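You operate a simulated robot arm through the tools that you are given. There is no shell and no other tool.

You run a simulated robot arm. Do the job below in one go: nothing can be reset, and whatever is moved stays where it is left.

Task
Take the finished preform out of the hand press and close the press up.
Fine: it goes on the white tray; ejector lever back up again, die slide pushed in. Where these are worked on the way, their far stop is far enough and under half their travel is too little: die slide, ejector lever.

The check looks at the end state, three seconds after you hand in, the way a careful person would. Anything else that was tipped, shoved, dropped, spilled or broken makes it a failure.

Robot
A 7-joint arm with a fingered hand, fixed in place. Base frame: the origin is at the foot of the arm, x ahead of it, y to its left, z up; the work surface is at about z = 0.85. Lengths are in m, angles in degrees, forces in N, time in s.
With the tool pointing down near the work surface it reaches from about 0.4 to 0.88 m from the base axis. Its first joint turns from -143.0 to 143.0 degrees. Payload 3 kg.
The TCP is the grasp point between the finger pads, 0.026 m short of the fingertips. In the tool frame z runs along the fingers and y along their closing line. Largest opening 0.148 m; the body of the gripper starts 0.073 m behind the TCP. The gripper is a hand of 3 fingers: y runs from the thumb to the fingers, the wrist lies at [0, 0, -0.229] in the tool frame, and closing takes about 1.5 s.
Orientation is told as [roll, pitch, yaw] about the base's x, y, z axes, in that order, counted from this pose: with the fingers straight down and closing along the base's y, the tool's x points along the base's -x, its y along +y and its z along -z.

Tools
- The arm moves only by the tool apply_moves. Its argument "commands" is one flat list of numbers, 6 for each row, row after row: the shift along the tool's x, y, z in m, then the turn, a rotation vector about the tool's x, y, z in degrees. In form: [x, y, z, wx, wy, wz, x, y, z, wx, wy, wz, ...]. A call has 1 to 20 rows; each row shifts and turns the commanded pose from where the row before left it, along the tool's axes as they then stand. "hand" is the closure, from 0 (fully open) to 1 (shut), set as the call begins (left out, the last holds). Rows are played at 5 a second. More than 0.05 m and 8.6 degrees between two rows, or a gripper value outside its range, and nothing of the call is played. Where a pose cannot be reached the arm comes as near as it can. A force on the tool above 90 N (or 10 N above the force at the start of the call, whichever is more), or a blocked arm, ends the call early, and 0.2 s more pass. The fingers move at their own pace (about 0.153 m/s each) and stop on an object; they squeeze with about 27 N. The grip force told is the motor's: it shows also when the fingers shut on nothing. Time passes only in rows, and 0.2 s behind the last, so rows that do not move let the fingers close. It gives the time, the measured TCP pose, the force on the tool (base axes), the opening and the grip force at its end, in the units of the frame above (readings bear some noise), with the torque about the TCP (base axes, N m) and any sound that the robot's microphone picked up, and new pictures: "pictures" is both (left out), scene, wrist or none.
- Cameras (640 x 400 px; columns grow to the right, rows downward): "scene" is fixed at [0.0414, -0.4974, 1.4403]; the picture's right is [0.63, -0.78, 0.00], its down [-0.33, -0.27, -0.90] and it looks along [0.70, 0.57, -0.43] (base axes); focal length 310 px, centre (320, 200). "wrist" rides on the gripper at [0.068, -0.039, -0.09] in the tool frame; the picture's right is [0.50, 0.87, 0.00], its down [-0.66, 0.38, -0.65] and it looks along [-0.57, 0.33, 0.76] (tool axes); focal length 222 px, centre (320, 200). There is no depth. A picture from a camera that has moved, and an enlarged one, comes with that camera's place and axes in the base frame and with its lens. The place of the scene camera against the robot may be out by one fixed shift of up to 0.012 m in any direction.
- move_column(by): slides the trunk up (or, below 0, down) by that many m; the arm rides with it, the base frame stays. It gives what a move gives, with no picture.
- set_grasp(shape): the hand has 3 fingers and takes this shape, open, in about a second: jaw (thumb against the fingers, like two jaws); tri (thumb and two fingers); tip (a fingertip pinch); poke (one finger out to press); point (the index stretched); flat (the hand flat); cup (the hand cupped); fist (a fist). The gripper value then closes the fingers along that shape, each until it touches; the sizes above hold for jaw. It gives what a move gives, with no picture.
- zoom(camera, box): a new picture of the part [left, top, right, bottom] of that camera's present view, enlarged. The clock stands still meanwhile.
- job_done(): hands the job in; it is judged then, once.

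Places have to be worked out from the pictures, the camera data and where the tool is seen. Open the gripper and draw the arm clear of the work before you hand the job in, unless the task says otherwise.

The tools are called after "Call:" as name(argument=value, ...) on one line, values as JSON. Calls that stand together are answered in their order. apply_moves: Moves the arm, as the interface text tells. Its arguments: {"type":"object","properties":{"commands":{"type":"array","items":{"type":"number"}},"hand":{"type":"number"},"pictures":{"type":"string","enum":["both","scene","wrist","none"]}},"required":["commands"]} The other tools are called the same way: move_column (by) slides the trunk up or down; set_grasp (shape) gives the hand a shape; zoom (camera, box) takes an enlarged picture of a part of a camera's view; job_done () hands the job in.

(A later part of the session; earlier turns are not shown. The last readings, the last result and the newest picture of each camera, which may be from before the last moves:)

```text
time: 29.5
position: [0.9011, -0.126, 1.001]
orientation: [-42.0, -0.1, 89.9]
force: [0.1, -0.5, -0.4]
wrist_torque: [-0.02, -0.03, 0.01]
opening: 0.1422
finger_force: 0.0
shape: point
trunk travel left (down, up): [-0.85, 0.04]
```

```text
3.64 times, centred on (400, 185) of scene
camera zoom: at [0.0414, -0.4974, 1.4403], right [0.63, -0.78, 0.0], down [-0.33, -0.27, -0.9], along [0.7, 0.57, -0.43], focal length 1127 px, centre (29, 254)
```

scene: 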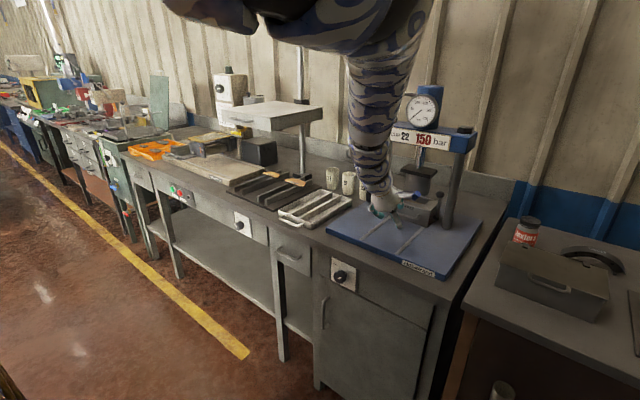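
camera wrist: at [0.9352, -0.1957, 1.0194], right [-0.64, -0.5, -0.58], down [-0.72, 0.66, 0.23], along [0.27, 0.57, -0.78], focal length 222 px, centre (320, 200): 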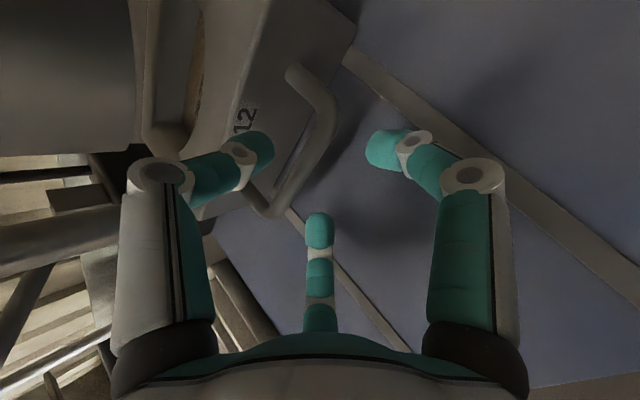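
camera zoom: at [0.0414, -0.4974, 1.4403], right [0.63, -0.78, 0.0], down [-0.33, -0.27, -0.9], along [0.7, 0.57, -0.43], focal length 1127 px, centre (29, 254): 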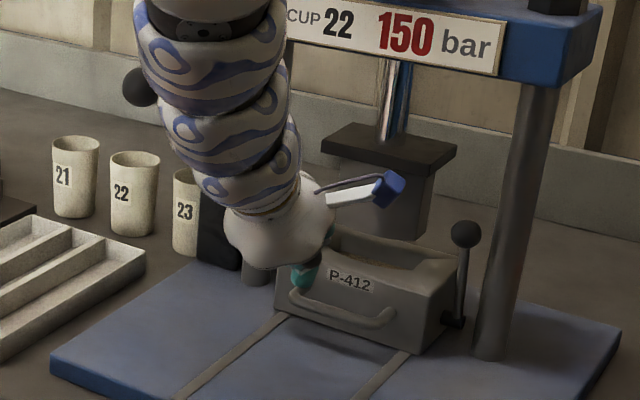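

In "point" it's unclear what extends. In "poke" earlier, the thumb's tip lay right on the tool axis while the other two fingers were curled back, which would make a neat vertical hook at this tilt. I'll set it and verify.

Call:
set_grasp(shape="poke")

Call:
zoom(camera="wrist", box=[0, 0, 640, 400])

Call:
zoom(camera="wrist", box=[180, 80, 420, 280])

Call:
zoom(camera="scene", box=[370, 170, 440, 230])

```text
time: 30.4
position: [0.9006, -0.1259, 1.0002]
orientation: [-41.9, -0.1, 89.8]
force: [0.3, 0.5, 0.4]
wrist_torque: [0.0, 0.0, 0.04]
opening: 0.0001
finger_force: 0.1
shape: poke
trunk travel left (down, up): [-0.85, 0.04]
```

```text
1.00 times, centred on (320, 200) of wrist (not enlarged: the box is as wide or as high as the picture)
camera zoom: at [0.8701, -0.1934, 1.0935], right [-0.65, -0.5, -0.58], down [-0.72, 0.66, 0.23], along [0.26, 0.57, -0.78], focal length 222 px, centre (320, 200)
```

zoom: 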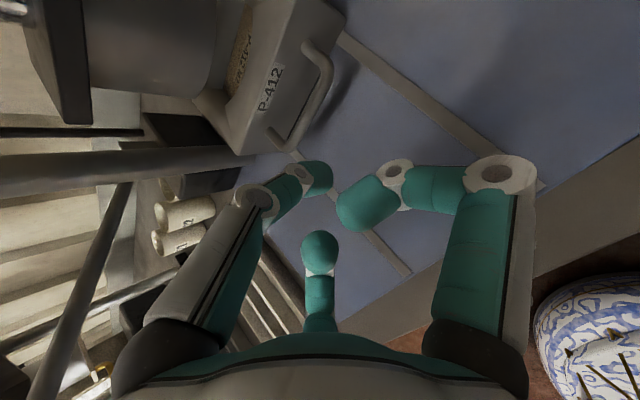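

```text
2.00 times, centred on (300, 180) of wrist
camera zoom: at [0.8701, -0.1934, 1.0935], right [-0.65, -0.5, -0.58], down [-0.72, 0.66, 0.23], along [0.26, 0.57, -0.78], focal length 444 px, centre (360, 240)
```

zoom: 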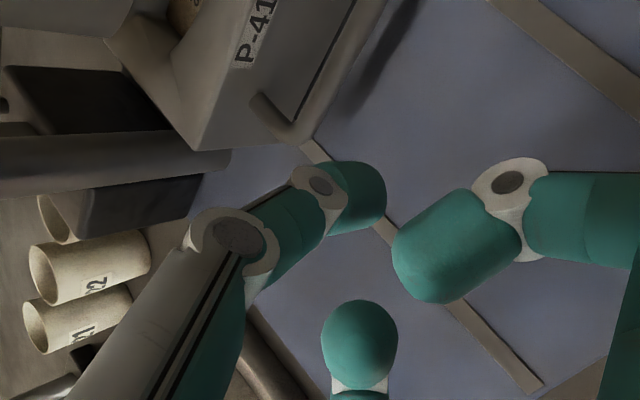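

```text
6.67 times, centred on (405, 200) of scene
camera zoom: at [0.0414, -0.4974, 1.4403], right [0.63, -0.78, 0.0], down [-0.33, -0.27, -0.9], along [0.7, 0.57, -0.43], focal length 2066 px, centre (-247, 200)
```

zoom: 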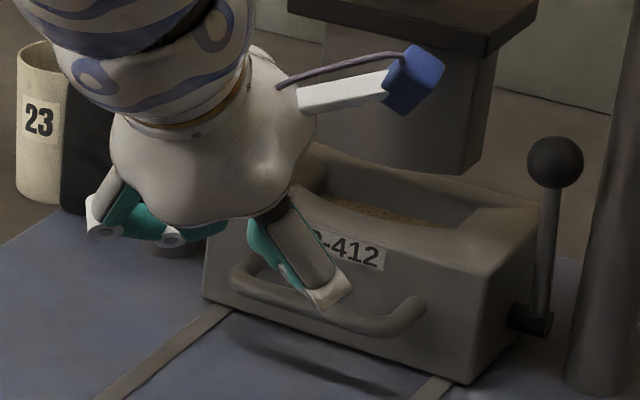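

The thumb is the extended one: it bends into a hook whose tip sits on the tool axis, and the other two fingers stay curled back. At about 50° tilt the hook should drop into the 3 cm gap behind the bar, so I tilt 8° more and stage at (0.95, -0.12, 0.985).

Call:
apply_moves(commands=[-0.003, -0.0136, 0.0223, 4, 0, 0, -0.003, -0.0136, 0.0223, 4, 0, 0, 0, 0, 0, 0, 0, 0], pictures="both")

Call:
zoom(camera="wrist", box=[180, 0, 420, 200])

Call:
zoom(camera="scene", box=[380, 180, 440, 230])

```text
time: 31.2
position: [0.9506, -0.1216, 0.9865]
orientation: [-50.0, -0.1, 89.9]
force: [-0.9, -0.3, -0.2]
wrist_torque: [-0.02, -0.01, 0.02]
opening: 0.0
finger_force: 0.0
shape: poke
trunk travel left (down, up): [-0.85, 0.04]
camera wrist: at [0.9062, -0.1884, 1.0745], right [-0.56, -0.5, -0.66], down [-0.74, 0.66, 0.13], along [0.37, 0.57, -0.74], focal length 222 px, centre (320, 200)
```

scene: 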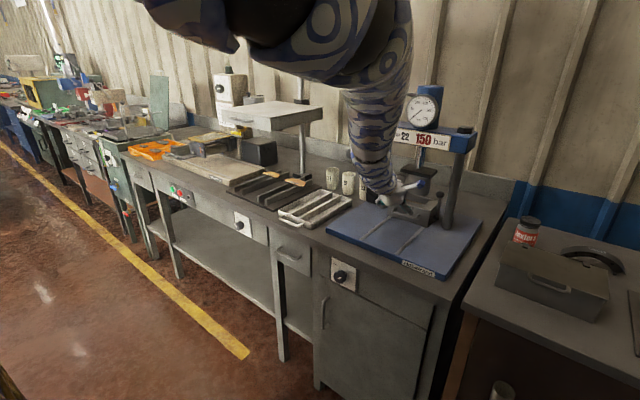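
wrist: 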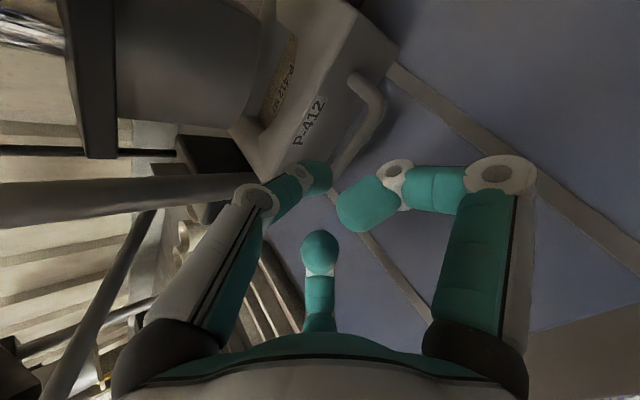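

```text
2.00 times, centred on (300, 100) of wrist
camera zoom: at [0.9062, -0.1884, 1.0745], right [-0.56, -0.5, -0.66], down [-0.74, 0.66, 0.13], along [0.37, 0.57, -0.74], focal length 444 px, centre (360, 400)
```

zoom: 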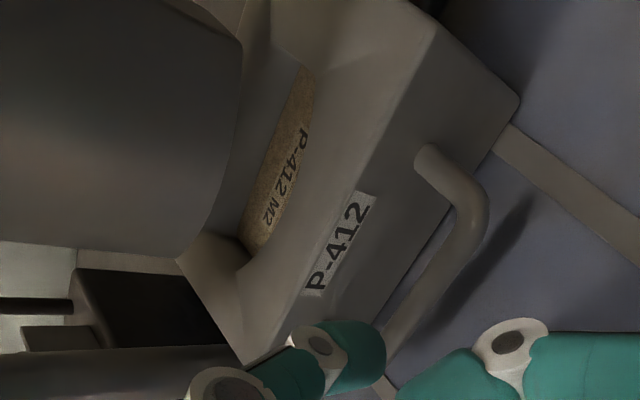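

```text
8.00 times, centred on (410, 205) of scene
camera zoom: at [0.0414, -0.4974, 1.4403], right [0.63, -0.78, 0.0], down [-0.33, -0.27, -0.9], along [0.7, 0.57, -0.43], focal length 2479 px, centre (-400, 160)
```

zoom: 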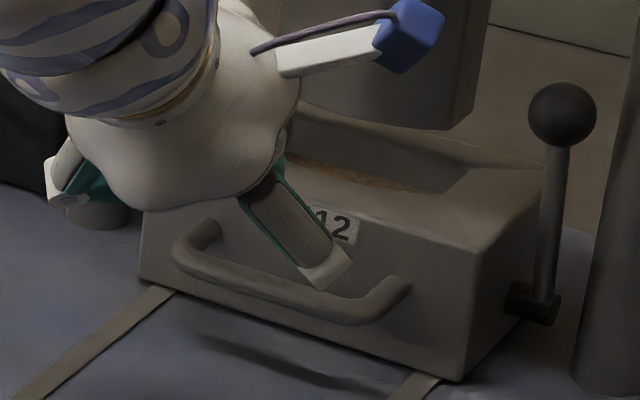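

Bar now estimated at (0.9965, z≈0.91) and the block face at x≈1.034. I move the thumb hook to directly above the gap (TCP ≈ 1.0045, -0.12, 0.965).

Call:
apply_moves(commands=[-0.0008, -0.0091, 0.0276, 0, 0, 0, -0.0008, -0.0091, 0.0276, 0, 0, 0, 0, 0, 0, 0, 0, 0], pictures="wrist")

Call:
zoom(camera="wrist", box=[220, 60, 440, 240])

Call:
zoom(camera="scene", box=[380, 180, 440, 230])

```text
time: 32.0
position: [1.0045, -0.1181, 0.9645]
orientation: [-50.0, -0.1, 90.0]
force: [-0.2, 0.1, -0.9]
wrist_torque: [0.0, -0.01, -0.01]
opening: 0.0
finger_force: 0.0
shape: poke
trunk travel left (down, up): [-0.85, 0.04]
camera wrist: at [0.9601, -0.1852, 1.0521], right [-0.56, -0.5, -0.66], down [-0.74, 0.66, 0.13], along [0.37, 0.57, -0.74], focal length 222 px, centre (320, 200)
```

wrist: 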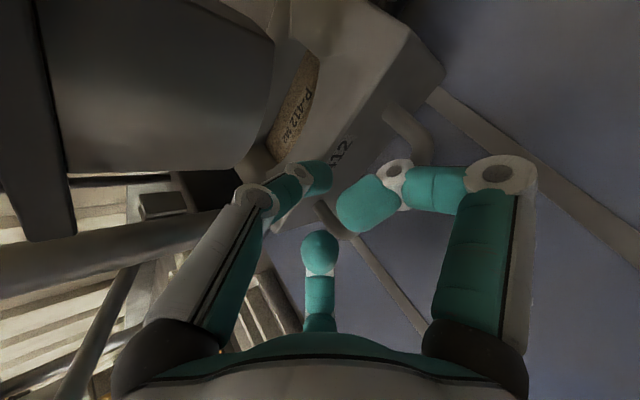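

```text
2.22 times, centred on (330, 150) of wrist
camera zoom: at [0.9601, -0.1852, 1.0521], right [-0.56, -0.5, -0.66], down [-0.74, 0.66, 0.13], along [0.37, 0.57, -0.74], focal length 494 px, centre (298, 311)
```

zoom: 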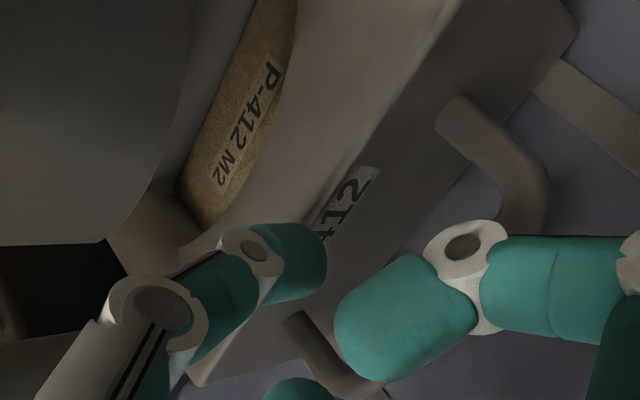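

```text
8.00 times, centred on (410, 205) of scene
camera zoom: at [0.0414, -0.4974, 1.4403], right [0.63, -0.78, 0.0], down [-0.33, -0.27, -0.9], along [0.7, 0.57, -0.43], focal length 2479 px, centre (-400, 160)
```

zoom: 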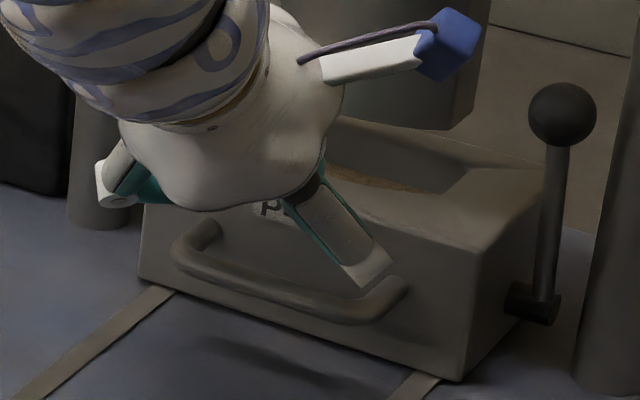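

The curled fingers sit closer to the thumb tip than I'd like (finger 1's tip would land on the bar). I'll raise 2 cm and see whether closing the poke shape curls the other fingers further out of the way.

Call:
apply_moves(commands=[0, -0.0153, -0.0129, 0, 0, 0, 0, 0, 0, 0, 0, 0, 0, 0, 0, 0, 0, 0, 0, 0, 0, 0, 0, 0, 0, 0, 0, 0, 0, 0, 0, 0, 0, 0, 0, 0], hand=1.0, pictures="wrist")

Call:
zoom(camera="wrist", box=[200, 80, 440, 280])

```text
time: 33.4
position: [1.0029, -0.1176, 0.9836]
orientation: [-50.0, -0.1, 89.7]
force: [-1.4, -0.5, -0.4]
wrist_torque: [-0.02, 0.02, 0.02]
opening: 0.0
finger_force: 26.7
shape: jaw
trunk travel left (down, up): [-0.85, 0.04]
camera wrist: at [0.9591, -0.1852, 1.0719], right [-0.56, -0.5, -0.66], down [-0.74, 0.66, 0.13], along [0.37, 0.57, -0.74], focal length 222 px, centre (320, 200)
```

wrist: 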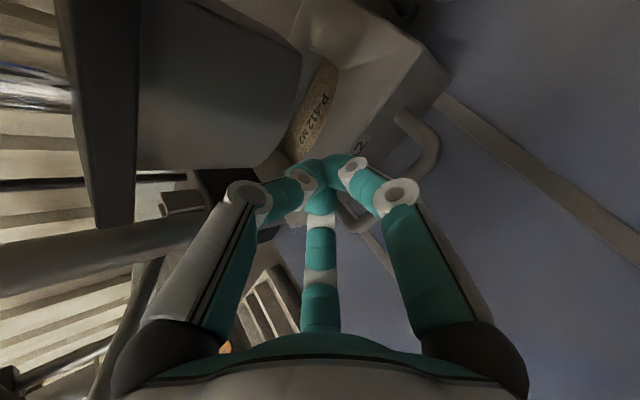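

```text
2.00 times, centred on (320, 180) of wrist
camera zoom: at [0.9591, -0.1852, 1.0719], right [-0.56, -0.5, -0.66], down [-0.74, 0.66, 0.13], along [0.37, 0.57, -0.74], focal length 444 px, centre (320, 240)
```

zoom: 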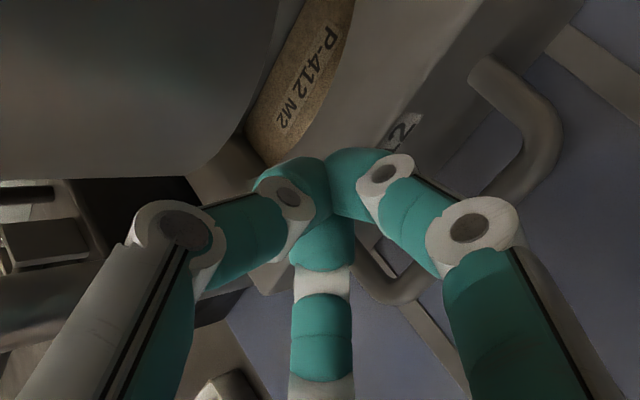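

Closing reverts the hand to the jaw. I'll use a jaw pinch instead: at 60° tilt with a ~44 mm opening, thumb above/behind and fingers below/in front of the bar, everything clears the plate and block edge. I back off and stage at about (0.907, -0.12, 0.954).

Call:
apply_moves(commands=[0, 0.0309, -0.0368, 5, 0, 0, 0.001, 0.0275, -0.0393, 5, 0, 0, 0.001, 0.026, 0.015, 0, 0, 0, 0, 0, 0, 0, 0, 0, 0, 0, 0, 0, 0, 0], hand=0.7, pictures="both")

Call:
zoom(camera="scene", box=[370, 170, 450, 235])

Call:
zoom(camera="wrist", box=[200, 40, 440, 240])

```text
time: 34.6
position: [0.9078, -0.1208, 0.9552]
orientation: [-60.0, -0.2, 89.8]
force: [-0.6, -1.8, -0.8]
wrist_torque: [0.0, -0.02, 0.01]
opening: 0.0426
finger_force: 0.0
shape: jaw
trunk travel left (down, up): [-0.85, 0.04]
camera wrist: at [0.8492, -0.188, 1.0335], right [-0.44, -0.5, -0.75], down [-0.75, 0.66, 0.0], along [0.49, 0.57, -0.66], focal length 222 px, centre (320, 200)
```

scene: 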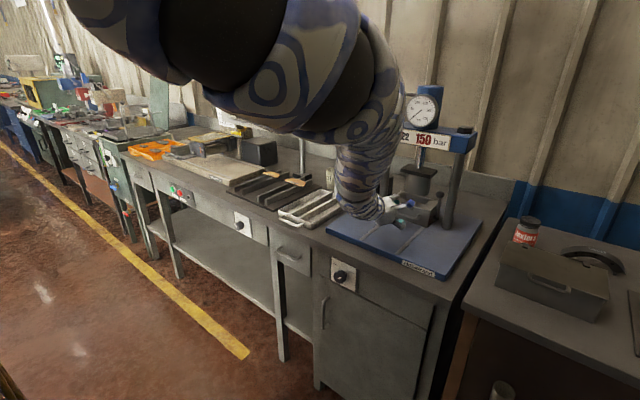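
wrist: 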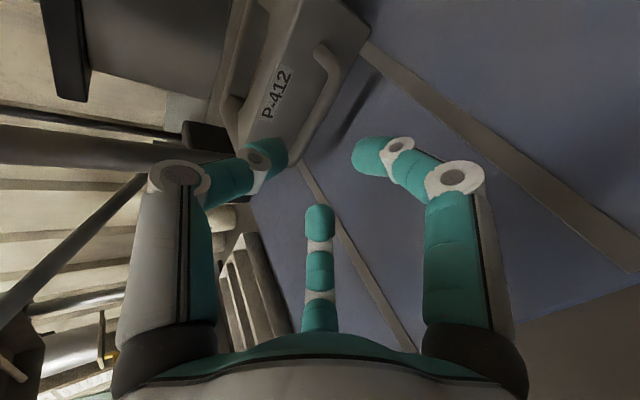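

```text
6.15 times, centred on (410, 202) of scene
camera zoom: at [0.0414, -0.4974, 1.4403], right [0.63, -0.78, 0.0], down [-0.33, -0.27, -0.9], along [0.7, 0.57, -0.43], focal length 1907 px, centre (-234, 185)
```

zoom: 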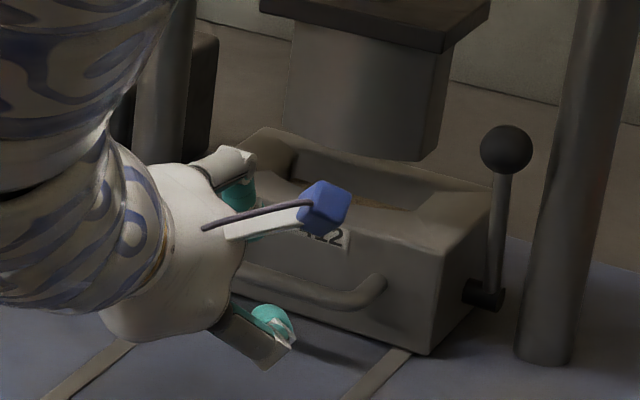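

```text
2.00 times, centred on (320, 140) of wrist
camera zoom: at [0.8492, -0.188, 1.0335], right [-0.44, -0.5, -0.75], down [-0.75, 0.66, 0.0], along [0.49, 0.57, -0.66], focal length 444 px, centre (320, 320)
```

zoom: 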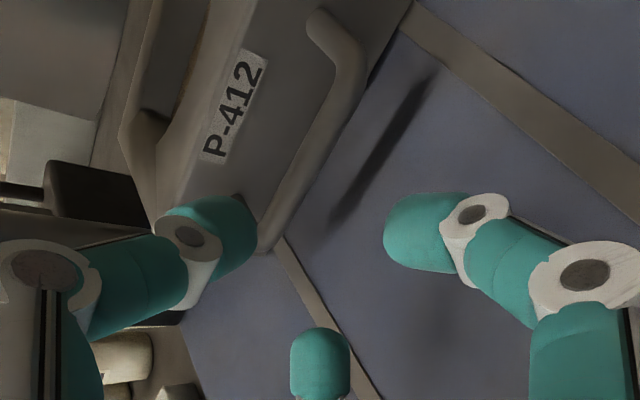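

The fingers straddle the bar line nicely: bar estimate (0.999, -0.121, 0.907), which is almost straight ahead along the tool axis at 9.2 cm. I advance 6 cm and check again.

Call:
apply_moves(commands=[0, 0.0005, 0.02, 0, 0, 0, 0, 0.0005, 0.02, 0, 0, 0, 0, 0.0005, 0.02, 0, 0, 0, 0, 0, 0, 0, 0, 0], pictures="wrist")

Call:
zoom(camera="scene", box=[380, 180, 440, 230])

Call:
zoom(camera="wrist", box=[200, 40, 440, 240])

```text
time: 35.6
position: [0.9603, -0.1195, 0.9251]
orientation: [-60.0, 0.0, 89.9]
force: [0.4, 0.6, 0.1]
wrist_torque: [0.02, 0.0, 0.01]
opening: 0.0426
finger_force: 0.1
shape: jaw
trunk travel left (down, up): [-0.85, 0.04]
camera wrist: at [0.9011, -0.1875, 1.0036], right [-0.43, -0.5, -0.75], down [-0.75, 0.66, 0.0], along [0.49, 0.57, -0.66], focal length 222 px, centre (320, 200)
```

wrist: 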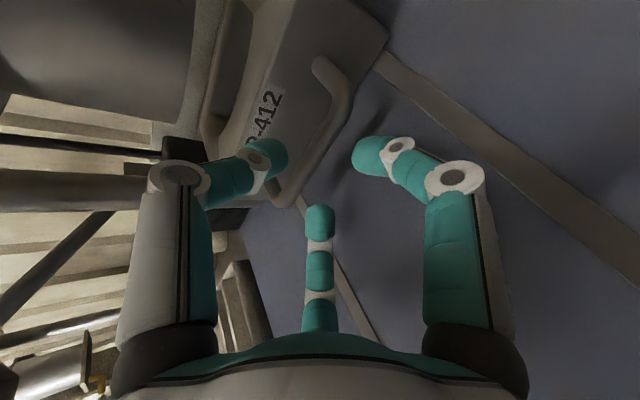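

```text
8.00 times, centred on (410, 205) of scene
camera zoom: at [0.0414, -0.4974, 1.4403], right [0.63, -0.78, 0.0], down [-0.33, -0.27, -0.9], along [0.7, 0.57, -0.43], focal length 2479 px, centre (-400, 160)
```

zoom: 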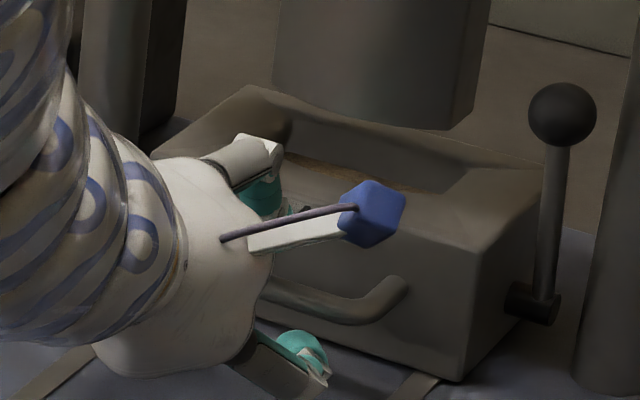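

```text
2.00 times, centred on (320, 140) of wrist
camera zoom: at [0.9011, -0.1875, 1.0036], right [-0.43, -0.5, -0.75], down [-0.75, 0.66, 0.0], along [0.49, 0.57, -0.66], focal length 444 px, centre (320, 320)
```

zoom: 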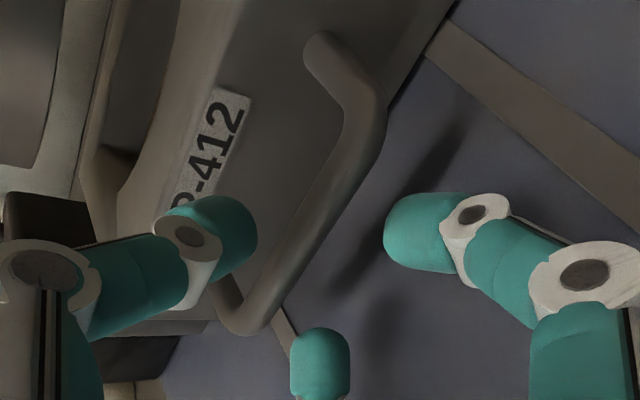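

Alignment is good: bar at tool y≈-0.005, z≈+0.042. I advance the last 3 cm.

Call:
apply_moves(commands=[0, 0, 0.012, 0, 0, 0, 0, 0, 0.012, 0, 0, 0, 0, 0, 0.007, 0, 0, 0, 0, 0, 0, 0, 0, 0], pictures="wrist")

Call:
zoom(camera="wrist", box=[200, 40, 440, 240])

Call:
zoom(camera="scene", box=[380, 180, 440, 230])

```text
time: 36.6
position: [0.9877, -0.118, 0.9088]
orientation: [-59.9, -0.1, 89.9]
force: [0.0, 0.0, 0.9]
wrist_torque: [-0.02, 0.02, 0.03]
opening: 0.0429
finger_force: 0.0
shape: jaw
trunk travel left (down, up): [-0.85, 0.04]
camera wrist: at [0.9286, -0.1868, 0.9876], right [-0.43, -0.5, -0.75], down [-0.75, 0.66, 0.0], along [0.49, 0.57, -0.66], focal length 222 px, centre (320, 200)
```

wrist: 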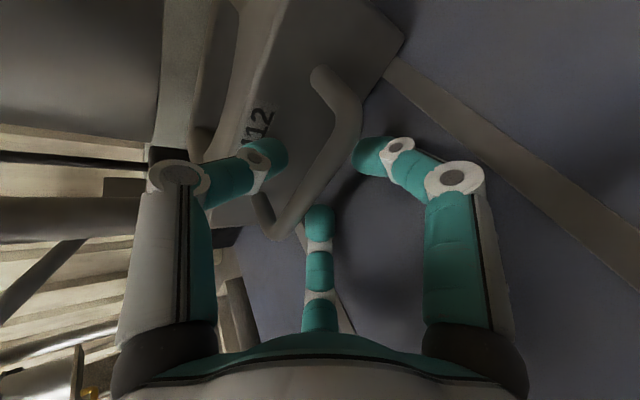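

```text
2.00 times, centred on (320, 140) of wrist
camera zoom: at [0.9286, -0.1868, 0.9876], right [-0.43, -0.5, -0.75], down [-0.75, 0.66, 0.0], along [0.49, 0.57, -0.66], focal length 444 px, centre (320, 320)
```

zoom: 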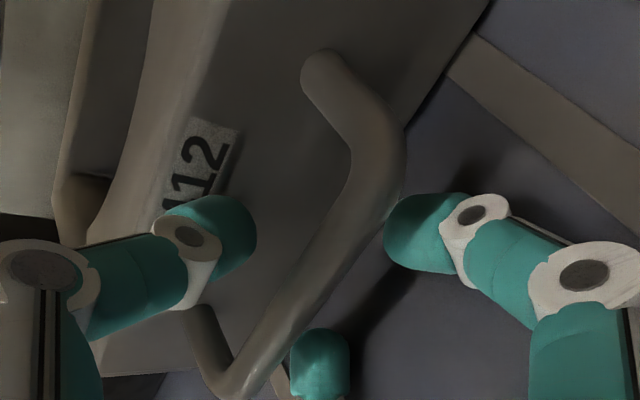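

```text
8.00 times, centred on (410, 205) of scene
camera zoom: at [0.0414, -0.4974, 1.4403], right [0.63, -0.78, 0.0], down [-0.33, -0.27, -0.9], along [0.7, 0.57, -0.43], focal length 2479 px, centre (-400, 160)
```

zoom: 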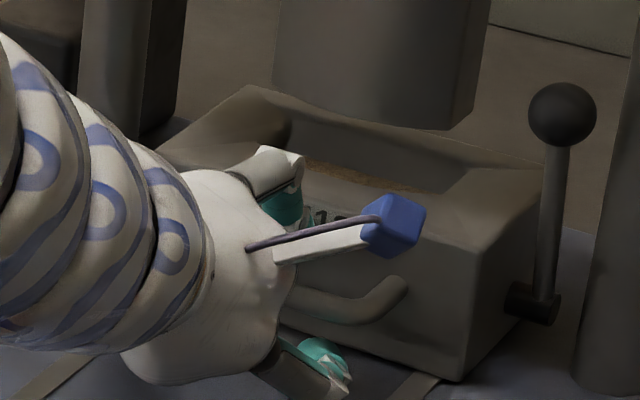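

The bar is now between the thumb and the two fingers with no contact force. I close the hand on it.

Call:
apply_moves(commands=[0, 0, 0, 0, 0, 0, 0, 0, 0, 0, 0, 0, 0, 0, 0, 0, 0, 0, 0, 0, 0, 0, 0, 0, 0, 0, 0, 0, 0, 0, 0, 0, 0, 0, 0, 0], hand=1.0, pictures="wrist")

Call:
zoom(camera="wrist", box=[200, 40, 440, 240])

```text
time: 38.0
position: [0.987, -0.119, 0.9089]
orientation: [-60.0, -0.1, 89.8]
force: [5.0, 0.7, 4.8]
wrist_torque: [0.0, -0.02, -0.01]
opening: 0.0003
finger_force: 27.6
shape: jaw
trunk travel left (down, up): [-0.85, 0.04]
camera wrist: at [0.9285, -0.1875, 0.9875], right [-0.43, -0.5, -0.75], down [-0.75, 0.66, 0.0], along [0.49, 0.57, -0.66], focal length 222 px, centre (320, 200)
```

wrist: 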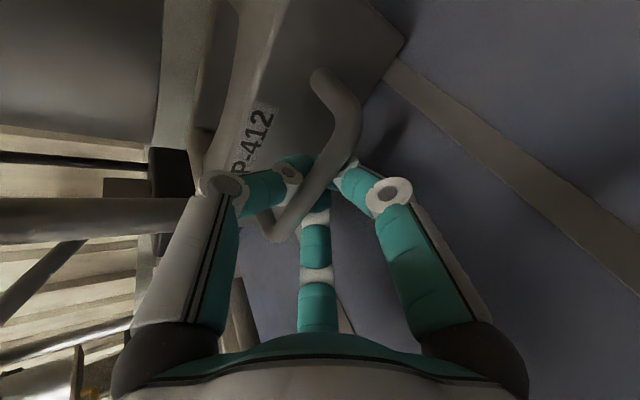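

```text
2.00 times, centred on (320, 140) of wrist
camera zoom: at [0.9285, -0.1875, 0.9875], right [-0.43, -0.5, -0.75], down [-0.75, 0.66, 0.0], along [0.49, 0.57, -0.66], focal length 444 px, centre (320, 320)
```

zoom: 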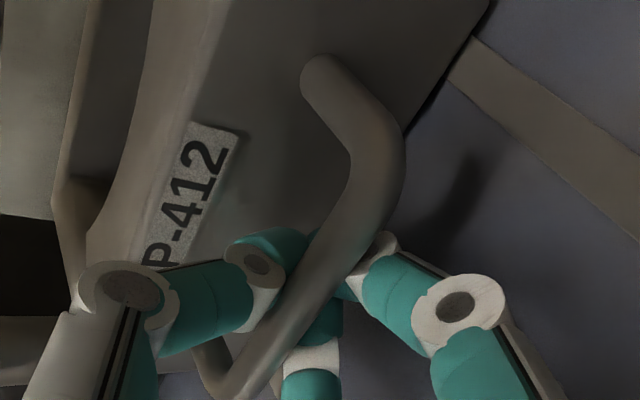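

The fingers have closed in a ring around the bar (tips meet beyond it), so it is captured. I pull straight back in -x by 6 cm and check.

Call:
apply_moves(commands=[0, 0.0075, -0.013, 0, 0, 0, 0, 0.0075, -0.013, 0, 0, 0, 0, 0.0075, -0.013, 0, 0, 0, 0, 0.0075, -0.013, 0, 0, 0, 0, 0, 0, 0, 0, 0], pictures="both")

Call:
zoom(camera="scene", box=[340, 150, 480, 270])

```text
time: 39.2
position: [0.9251, -0.1204, 0.9066]
orientation: [-59.9, -0.1, 89.9]
force: [-1.5, 0.4, -1.2]
wrist_torque: [0.0, 0.04, 0.0]
opening: 0.0
finger_force: 27.0
shape: jaw
trunk travel left (down, up): [-0.85, 0.04]
camera wrist: at [0.8676, -0.1878, 0.9856], right [-0.44, -0.5, -0.75], down [-0.75, 0.66, 0.0], along [0.49, 0.57, -0.66], focal length 222 px, centre (320, 200)
```

scene: 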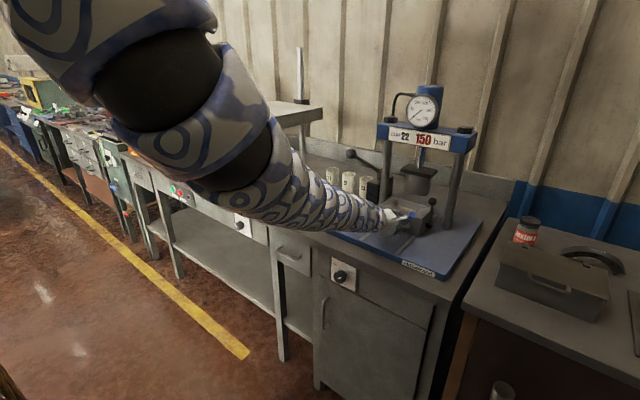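
wrist: 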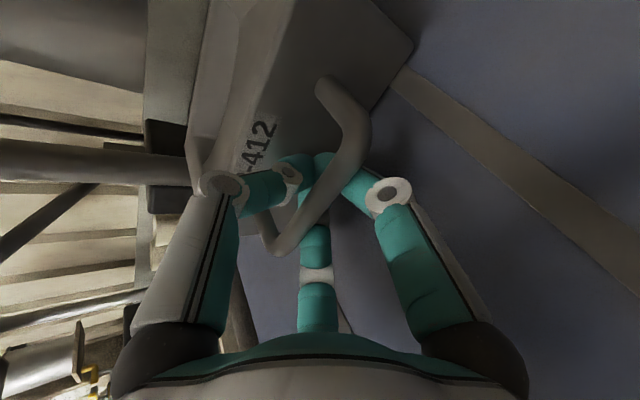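

```text
3.33 times, centred on (410, 210) of scene
camera zoom: at [0.0414, -0.4974, 1.4403], right [0.63, -0.78, 0.0], down [-0.33, -0.27, -0.9], along [0.7, 0.57, -0.43], focal length 1033 px, centre (20, 167)
```

zoom: 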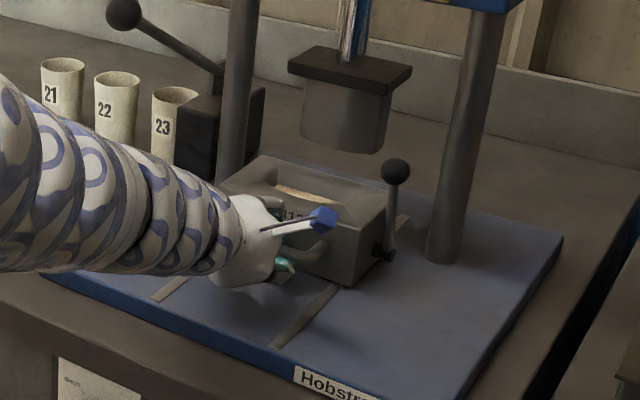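

The die slide follows the hand (about 6 cm out) and the preform is visible in the cavity. I keep pulling toward the outer stop.

Call:
apply_moves(commands=[0, 0.0075, -0.013, 0, 0, 0, 0, 0.0075, -0.013, 0, 0, 0, 0, 0.0075, -0.013, 0, 0, 0, 0, 0, 0, 0, 0, 0], pictures="scene")

Call:
zoom(camera="scene", box=[340, 150, 480, 270])

```text
time: 40.2
position: [0.8809, -0.1226, 0.9094]
orientation: [-60.0, -0.1, 89.8]
force: [0.7, 3.1, 1.0]
wrist_torque: [0.0, -0.01, 0.01]
opening: 0.0
finger_force: 26.5
shape: jaw
trunk travel left (down, up): [-0.85, 0.04]
```

scene: 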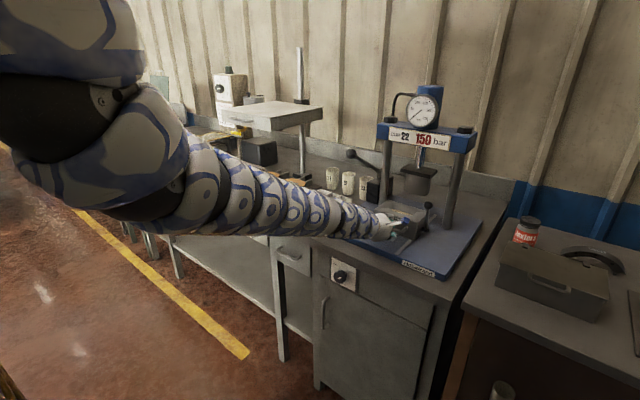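

```text
3.33 times, centred on (410, 210) of scene
camera zoom: at [0.0414, -0.4974, 1.4403], right [0.63, -0.78, 0.0], down [-0.33, -0.27, -0.9], along [0.7, 0.57, -0.43], focal length 1033 px, centre (20, 167)
```

zoom: 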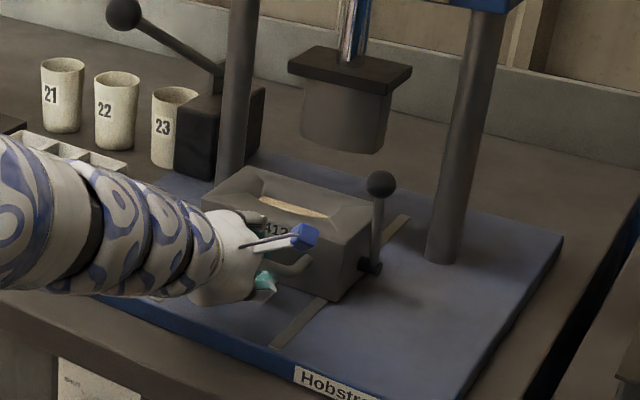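

The slide is out about 10.6 cm with no resistance yet. I continue pulling gently toward its far stop.

Call:
apply_moves(commands=[0, 0.0075, -0.013, 0, 0, 0, 0, 0.0075, -0.013, 0, 0, 0, 0, 0.0075, -0.013, 0, 0, 0, 0, 0, 0, 0, 0, 0], pictures="scene")

Call:
zoom(camera="scene", box=[340, 150, 480, 270])

```text
time: 41.2
position: [0.8573, -0.1224, 0.9032]
orientation: [-60.0, -0.1, 89.8]
force: [0.5, -0.4, -0.3]
wrist_torque: [-0.01, -0.02, 0.03]
opening: 0.0
finger_force: 26.9
shape: jaw
out of reach, approached as far as the arm can: row 1, 3
trunk travel left (down, up): [-0.85, 0.04]
```

scene: 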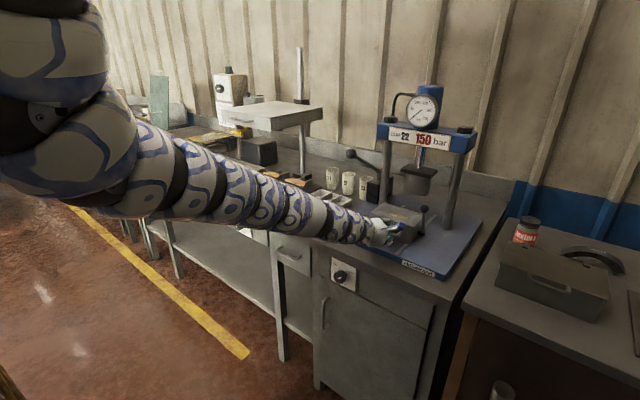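

```text
3.33 times, centred on (410, 210) of scene
camera zoom: at [0.0414, -0.4974, 1.4403], right [0.63, -0.78, 0.0], down [-0.33, -0.27, -0.9], along [0.7, 0.57, -0.43], focal length 1033 px, centre (20, 167)
```

zoom: 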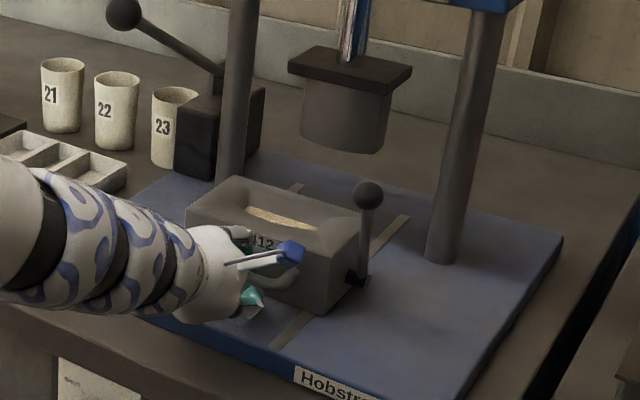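

The arm is near its inner reach at this tilt (slide out ~13 cm). I'll reduce the tilt around the bar as I continue to pull, which lets the wrist stay further forward.

Call:
apply_moves(commands=[0, 0.0033, -0.0097, -4, 0, 0, 0, 0.0039, -0.0094, -4, 0, 0, 0, 0.0046, -0.0091, -4, 0, 0, 0, 0.0052, -0.0087, -4, 0, 0, 0, 0, 0, 0, 0, 0], pictures="both")

Call:
zoom(camera="scene", box=[340, 150, 480, 270])

```text
time: 42.4
position: [0.8571, -0.1222, 0.9037]
orientation: [-60.1, -0.2, 89.8]
force: [0.4, 0.1, 0.2]
wrist_torque: [0.04, 0.01, -0.03]
opening: 0.0
finger_force: 26.8
shape: jaw
out of reach, approached as far as the arm can: row 1, 2, 3, 4
trunk travel left (down, up): [-0.85, 0.04]
camera wrist: at [0.7987, -0.1895, 0.9821], right [-0.43, -0.5, -0.75], down [-0.75, 0.66, 0.0], along [0.49, 0.57, -0.66], focal length 222 px, centre (320, 200)
```

scene: 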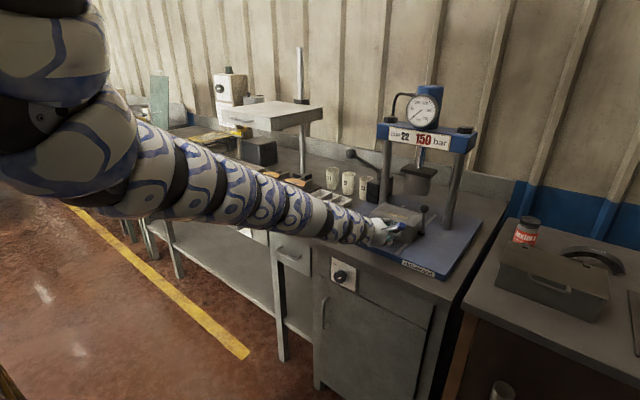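
wrist: 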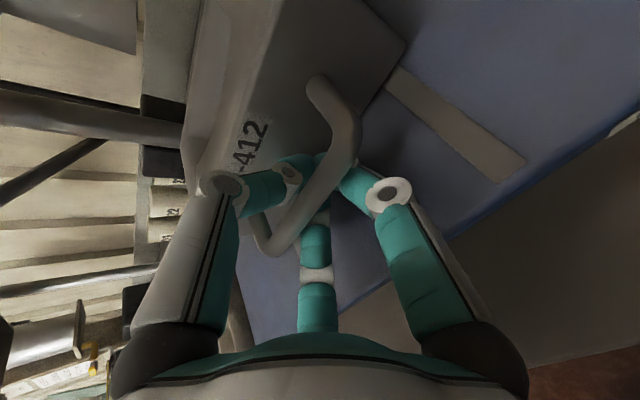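

```text
3.33 times, centred on (410, 210) of scene
camera zoom: at [0.0414, -0.4974, 1.4403], right [0.63, -0.78, 0.0], down [-0.33, -0.27, -0.9], along [0.7, 0.57, -0.43], focal length 1033 px, centre (20, 167)
```

zoom: 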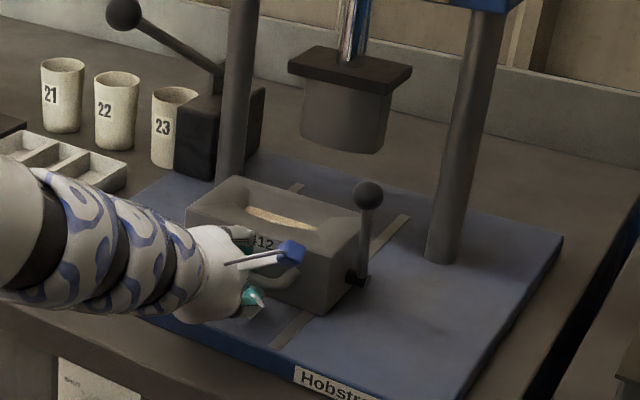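

The arm is at a joint limit in this posture; the slide is out ~13 cm (block clear of the ram). I'll release the bar, back off along the fingers, and re-approach with a better arm posture to bring the slide fully to its stop.

Call:
apply_moves(commands=[0, -0.003, -0.002, 0, 0, 0, 0, 0, 0, 0, 0, 0, 0, 0, 0, 0, 0, 0, 0, 0, 0, 0, 0, 0], hand=0.7, pictures="wrist")

Call:
zoom(camera="wrist", box=[200, 40, 440, 240])

```text
time: 43.4
position: [0.8566, -0.1207, 0.9044]
orientation: [-60.1, -0.1, 89.8]
force: [-1.9, 0.4, 1.5]
wrist_torque: [-0.02, -0.06, 0.03]
opening: 0.0413
finger_force: 0.1
shape: jaw
out of reach, approached as far as the arm can: row 1
trunk travel left (down, up): [-0.85, 0.04]
camera wrist: at [0.7985, -0.1895, 0.9824], right [-0.43, -0.5, -0.75], down [-0.75, 0.66, 0.0], along [0.49, 0.57, -0.66], focal length 222 px, centre (320, 200)
```

wrist: 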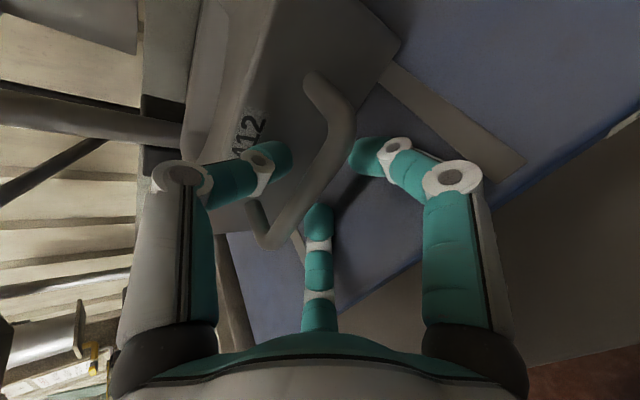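

```text
2.00 times, centred on (320, 140) of wrist
camera zoom: at [0.7985, -0.1895, 0.9824], right [-0.43, -0.5, -0.75], down [-0.75, 0.66, 0.0], along [0.49, 0.57, -0.66], focal length 444 px, centre (320, 320)
```

zoom: 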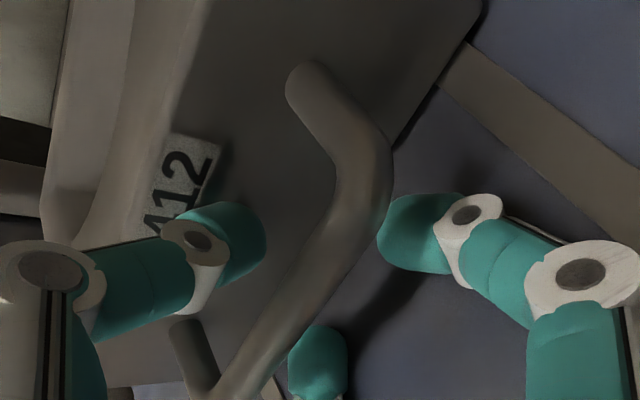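

The bar is free of the pads but the arm sits on a limit. I'll probe which small motions are free: a small pitch change first, then a small straight retreat.

Call:
apply_moves(commands=[0, 0, 0, -3, 0, 0], pictures="none")

Call:
apply_moves(commands=[0, 0.005, -0.0087, 0, 0, 0], pictures="none")

Call:
apply_moves(commands=[0, 0.005, -0.0087, 2, 0, 0], pictures="none")

```text
time: 43.8
position: [0.8571, -0.1216, 0.9041]
orientation: [-60.1, 0.0, 89.8]
force: [-1.8, -0.4, 1.4]
wrist_torque: [-0.03, -0.07, 0.02]
opening: 0.0414
finger_force: 0.0
shape: jaw
out of reach, approached as far as the arm can: row 1
trunk travel left (down, up): [-0.85, 0.04]
```

```text
time: 44.2
position: [0.8573, -0.122, 0.9039]
orientation: [-60.1, 0.0, 89.8]
force: [-2.2, 0.8, 2.6]
wrist_torque: [0.0, -0.05, 0.01]
opening: 0.0414
finger_force: 0.1
shape: jaw
out of reach, approached as far as the arm can: row 1
trunk travel left (down, up): [-0.85, 0.04]
```

```text
time: 44.6
position: [0.8469, -0.1239, 0.9032]
orientation: [-62.0, -0.1, 89.7]
force: [-0.6, 0.0, 2.7]
wrist_torque: [-0.02, 0.07, -0.01]
opening: 0.0422
finger_force: 0.1
shape: jaw
trunk travel left (down, up): [-0.85, 0.04]
```

Retreat works if the tilt increases as I go (the wrist is at its flexion limit). I continue backing off with +2.5° per step and a slight rise to keep the knuckles off the plate.

Call:
apply_moves(commands=[0, 0.0038, -0.0115, 2.5, 0, 0, 0, 0.0034, -0.0117, 2.5, 0, 0, 0, 0.0029, -0.0118, 2.5, 0, 0, 0, 0.0023, -0.0119, 2.5, 0, 0, 0, 0, 0, 0, 0, 0], pictures="both")

Call:
zoom(camera="scene", box=[340, 150, 480, 270])

```text
time: 45.8
position: [0.804, -0.1222, 0.9107]
orientation: [-71.0, -0.2, 89.7]
force: [1.0, -1.1, 0.0]
wrist_torque: [0.01, -0.02, 0.01]
opening: 0.0426
finger_force: 0.0
shape: jaw
out of reach, approached as far as the arm can: row 4
trunk travel left (down, up): [-0.85, 0.04]
camera wrist: at [0.7314, -0.19, 0.9761], right [-0.28, -0.5, -0.82], down [-0.74, 0.66, -0.14], along [0.61, 0.56, -0.55], focal length 222 px, centre (320, 200)
```

scene: 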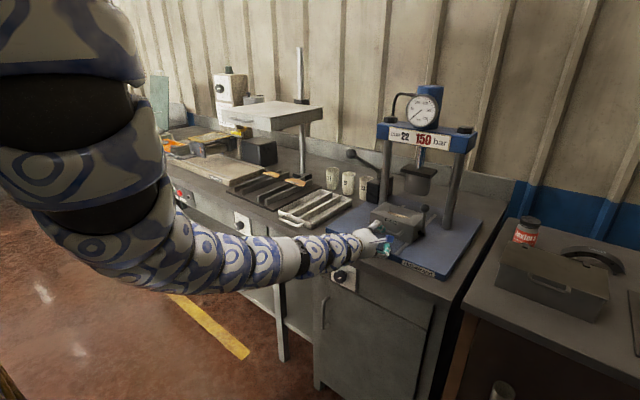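
wrist: 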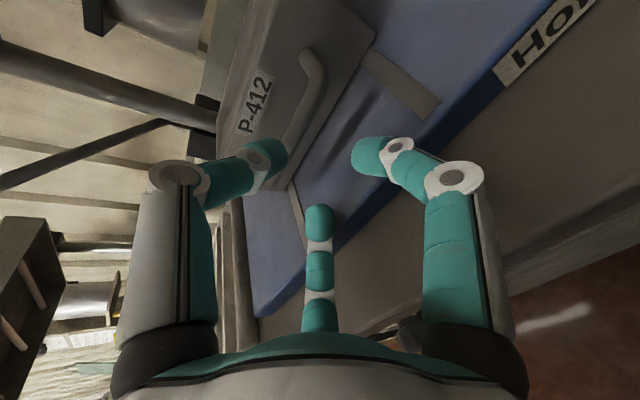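

```text
3.33 times, centred on (410, 210) of scene
camera zoom: at [0.0414, -0.4974, 1.4403], right [0.63, -0.78, 0.0], down [-0.33, -0.27, -0.9], along [0.7, 0.57, -0.43], focal length 1033 px, centre (20, 167)
```

zoom: 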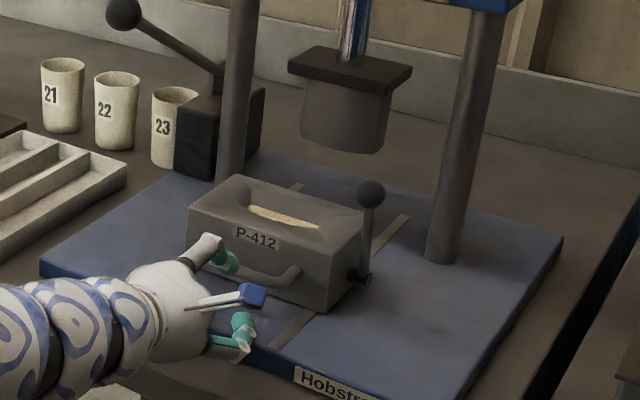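

The hand is free and this flatter tilt (71°) extends the inner reach. Bar measured at x≈0.870, z≈0.907. I re-approach it at this tilt so I can pull the remaining travel.

Call:
apply_moves(commands=[0, -0.015, 0, 0, 0, 0, 0, 0, 0.02, 0, 0, 0, 0, 0, 0.02, 0, 0, 0, 0, 0, 0.0125, 0, 0, 0, 0, 0, 0, 0, 0, 0], pictures="wrist")

Call:
zoom(camera="wrist", box=[200, 40, 440, 240])

Call:
zoom(camera="scene", box=[340, 150, 480, 270])

```text
time: 47.0
position: [0.8602, -0.2014, 0.9091]
orientation: [-72.5, 1.0, 83.6]
force: [-1.0, -27.5, -1.4]
wrist_torque: [0.65, 0.0, -0.95]
opening: 0.0419
finger_force: 0.1
shape: jaw
trunk travel left (down, up): [-0.85, 0.04]
stopped in row 5: the force on the tool passed its limit at 141 N (the readings are from after the stop); the commanded pose is now the measured one
camera wrist: at [0.7802, -0.2586, 0.9748], right [-0.32, -0.48, -0.82], down [-0.66, 0.73, -0.18], along [0.68, 0.48, -0.55], focal length 222 px, centre (320, 200)
```

wrist: 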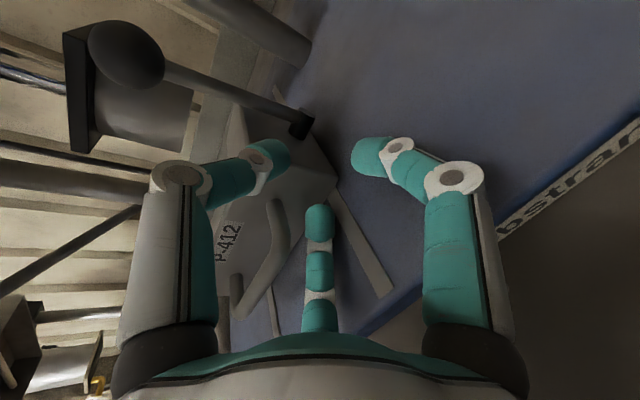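

```text
2.00 times, centred on (320, 140) of wrist
camera zoom: at [0.7802, -0.2586, 0.9748], right [-0.32, -0.48, -0.82], down [-0.66, 0.73, -0.18], along [0.68, 0.48, -0.55], focal length 444 px, centre (320, 320)
```

zoom: 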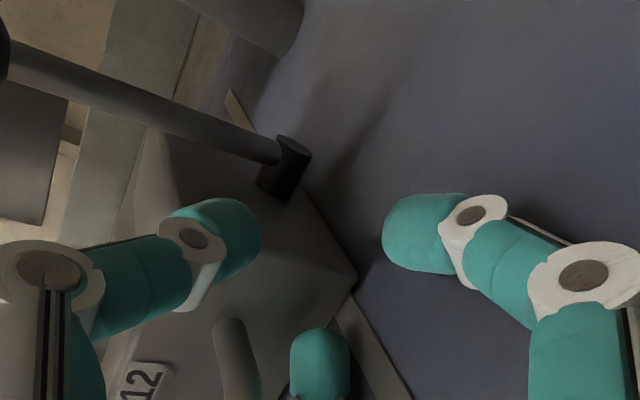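

```text
3.33 times, centred on (410, 210) of scene
camera zoom: at [0.0414, -0.4974, 1.4403], right [0.63, -0.78, 0.0], down [-0.33, -0.27, -0.9], along [0.7, 0.57, -0.43], focal length 1033 px, centre (20, 167)
```

zoom: 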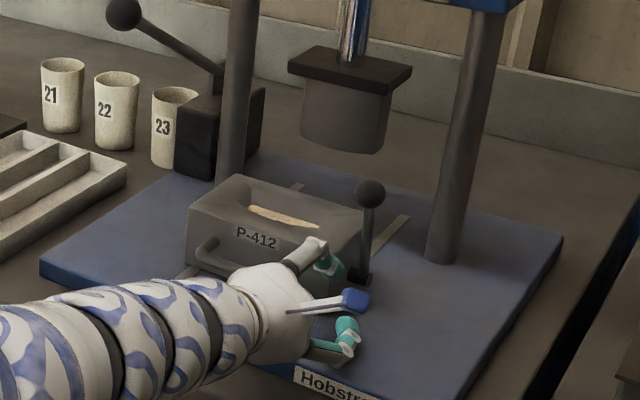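

The arm's posture flipped during that move and swung the hand 8 cm to the right until the force limit stopped it; the press and slide look unmoved. I'll gently back off along the fingers and to the right to release the contact.

Call:
apply_moves(commands=[0.006, 0, -0.01, 0, 0, 0, 0, 0, -0.015, 0, 0, 0, 0, 0, 0, 0, 0, 0], pictures="both")

```text
time: 47.8
position: [0.8373, -0.1975, 0.9188]
orientation: [-72.5, 0.9, 84.1]
force: [0.0, -0.1, 0.1]
wrist_torque: [0.03, -0.01, -0.02]
opening: 0.0424
finger_force: 0.1
shape: jaw
trunk travel left (down, up): [-0.85, 0.04]
camera wrist: at [0.7567, -0.2566, 0.9837], right [-0.31, -0.48, -0.82], down [-0.67, 0.73, -0.17], along [0.68, 0.49, -0.55], focal length 222 px, centre (320, 200)
```

scene: 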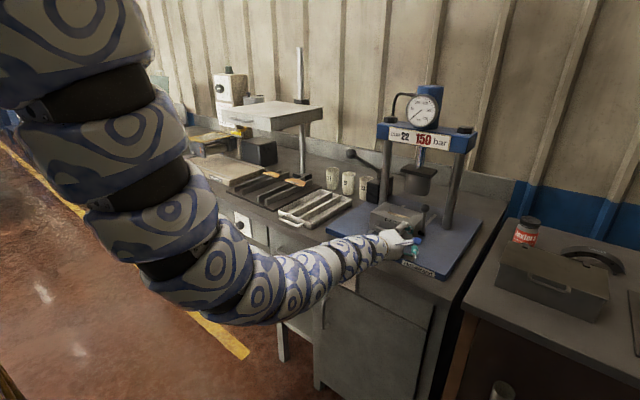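
wrist: 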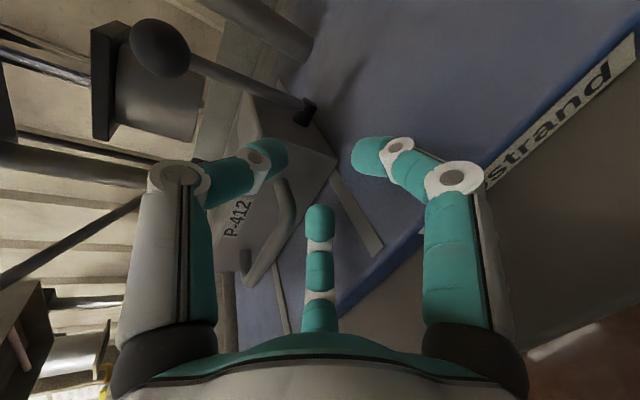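

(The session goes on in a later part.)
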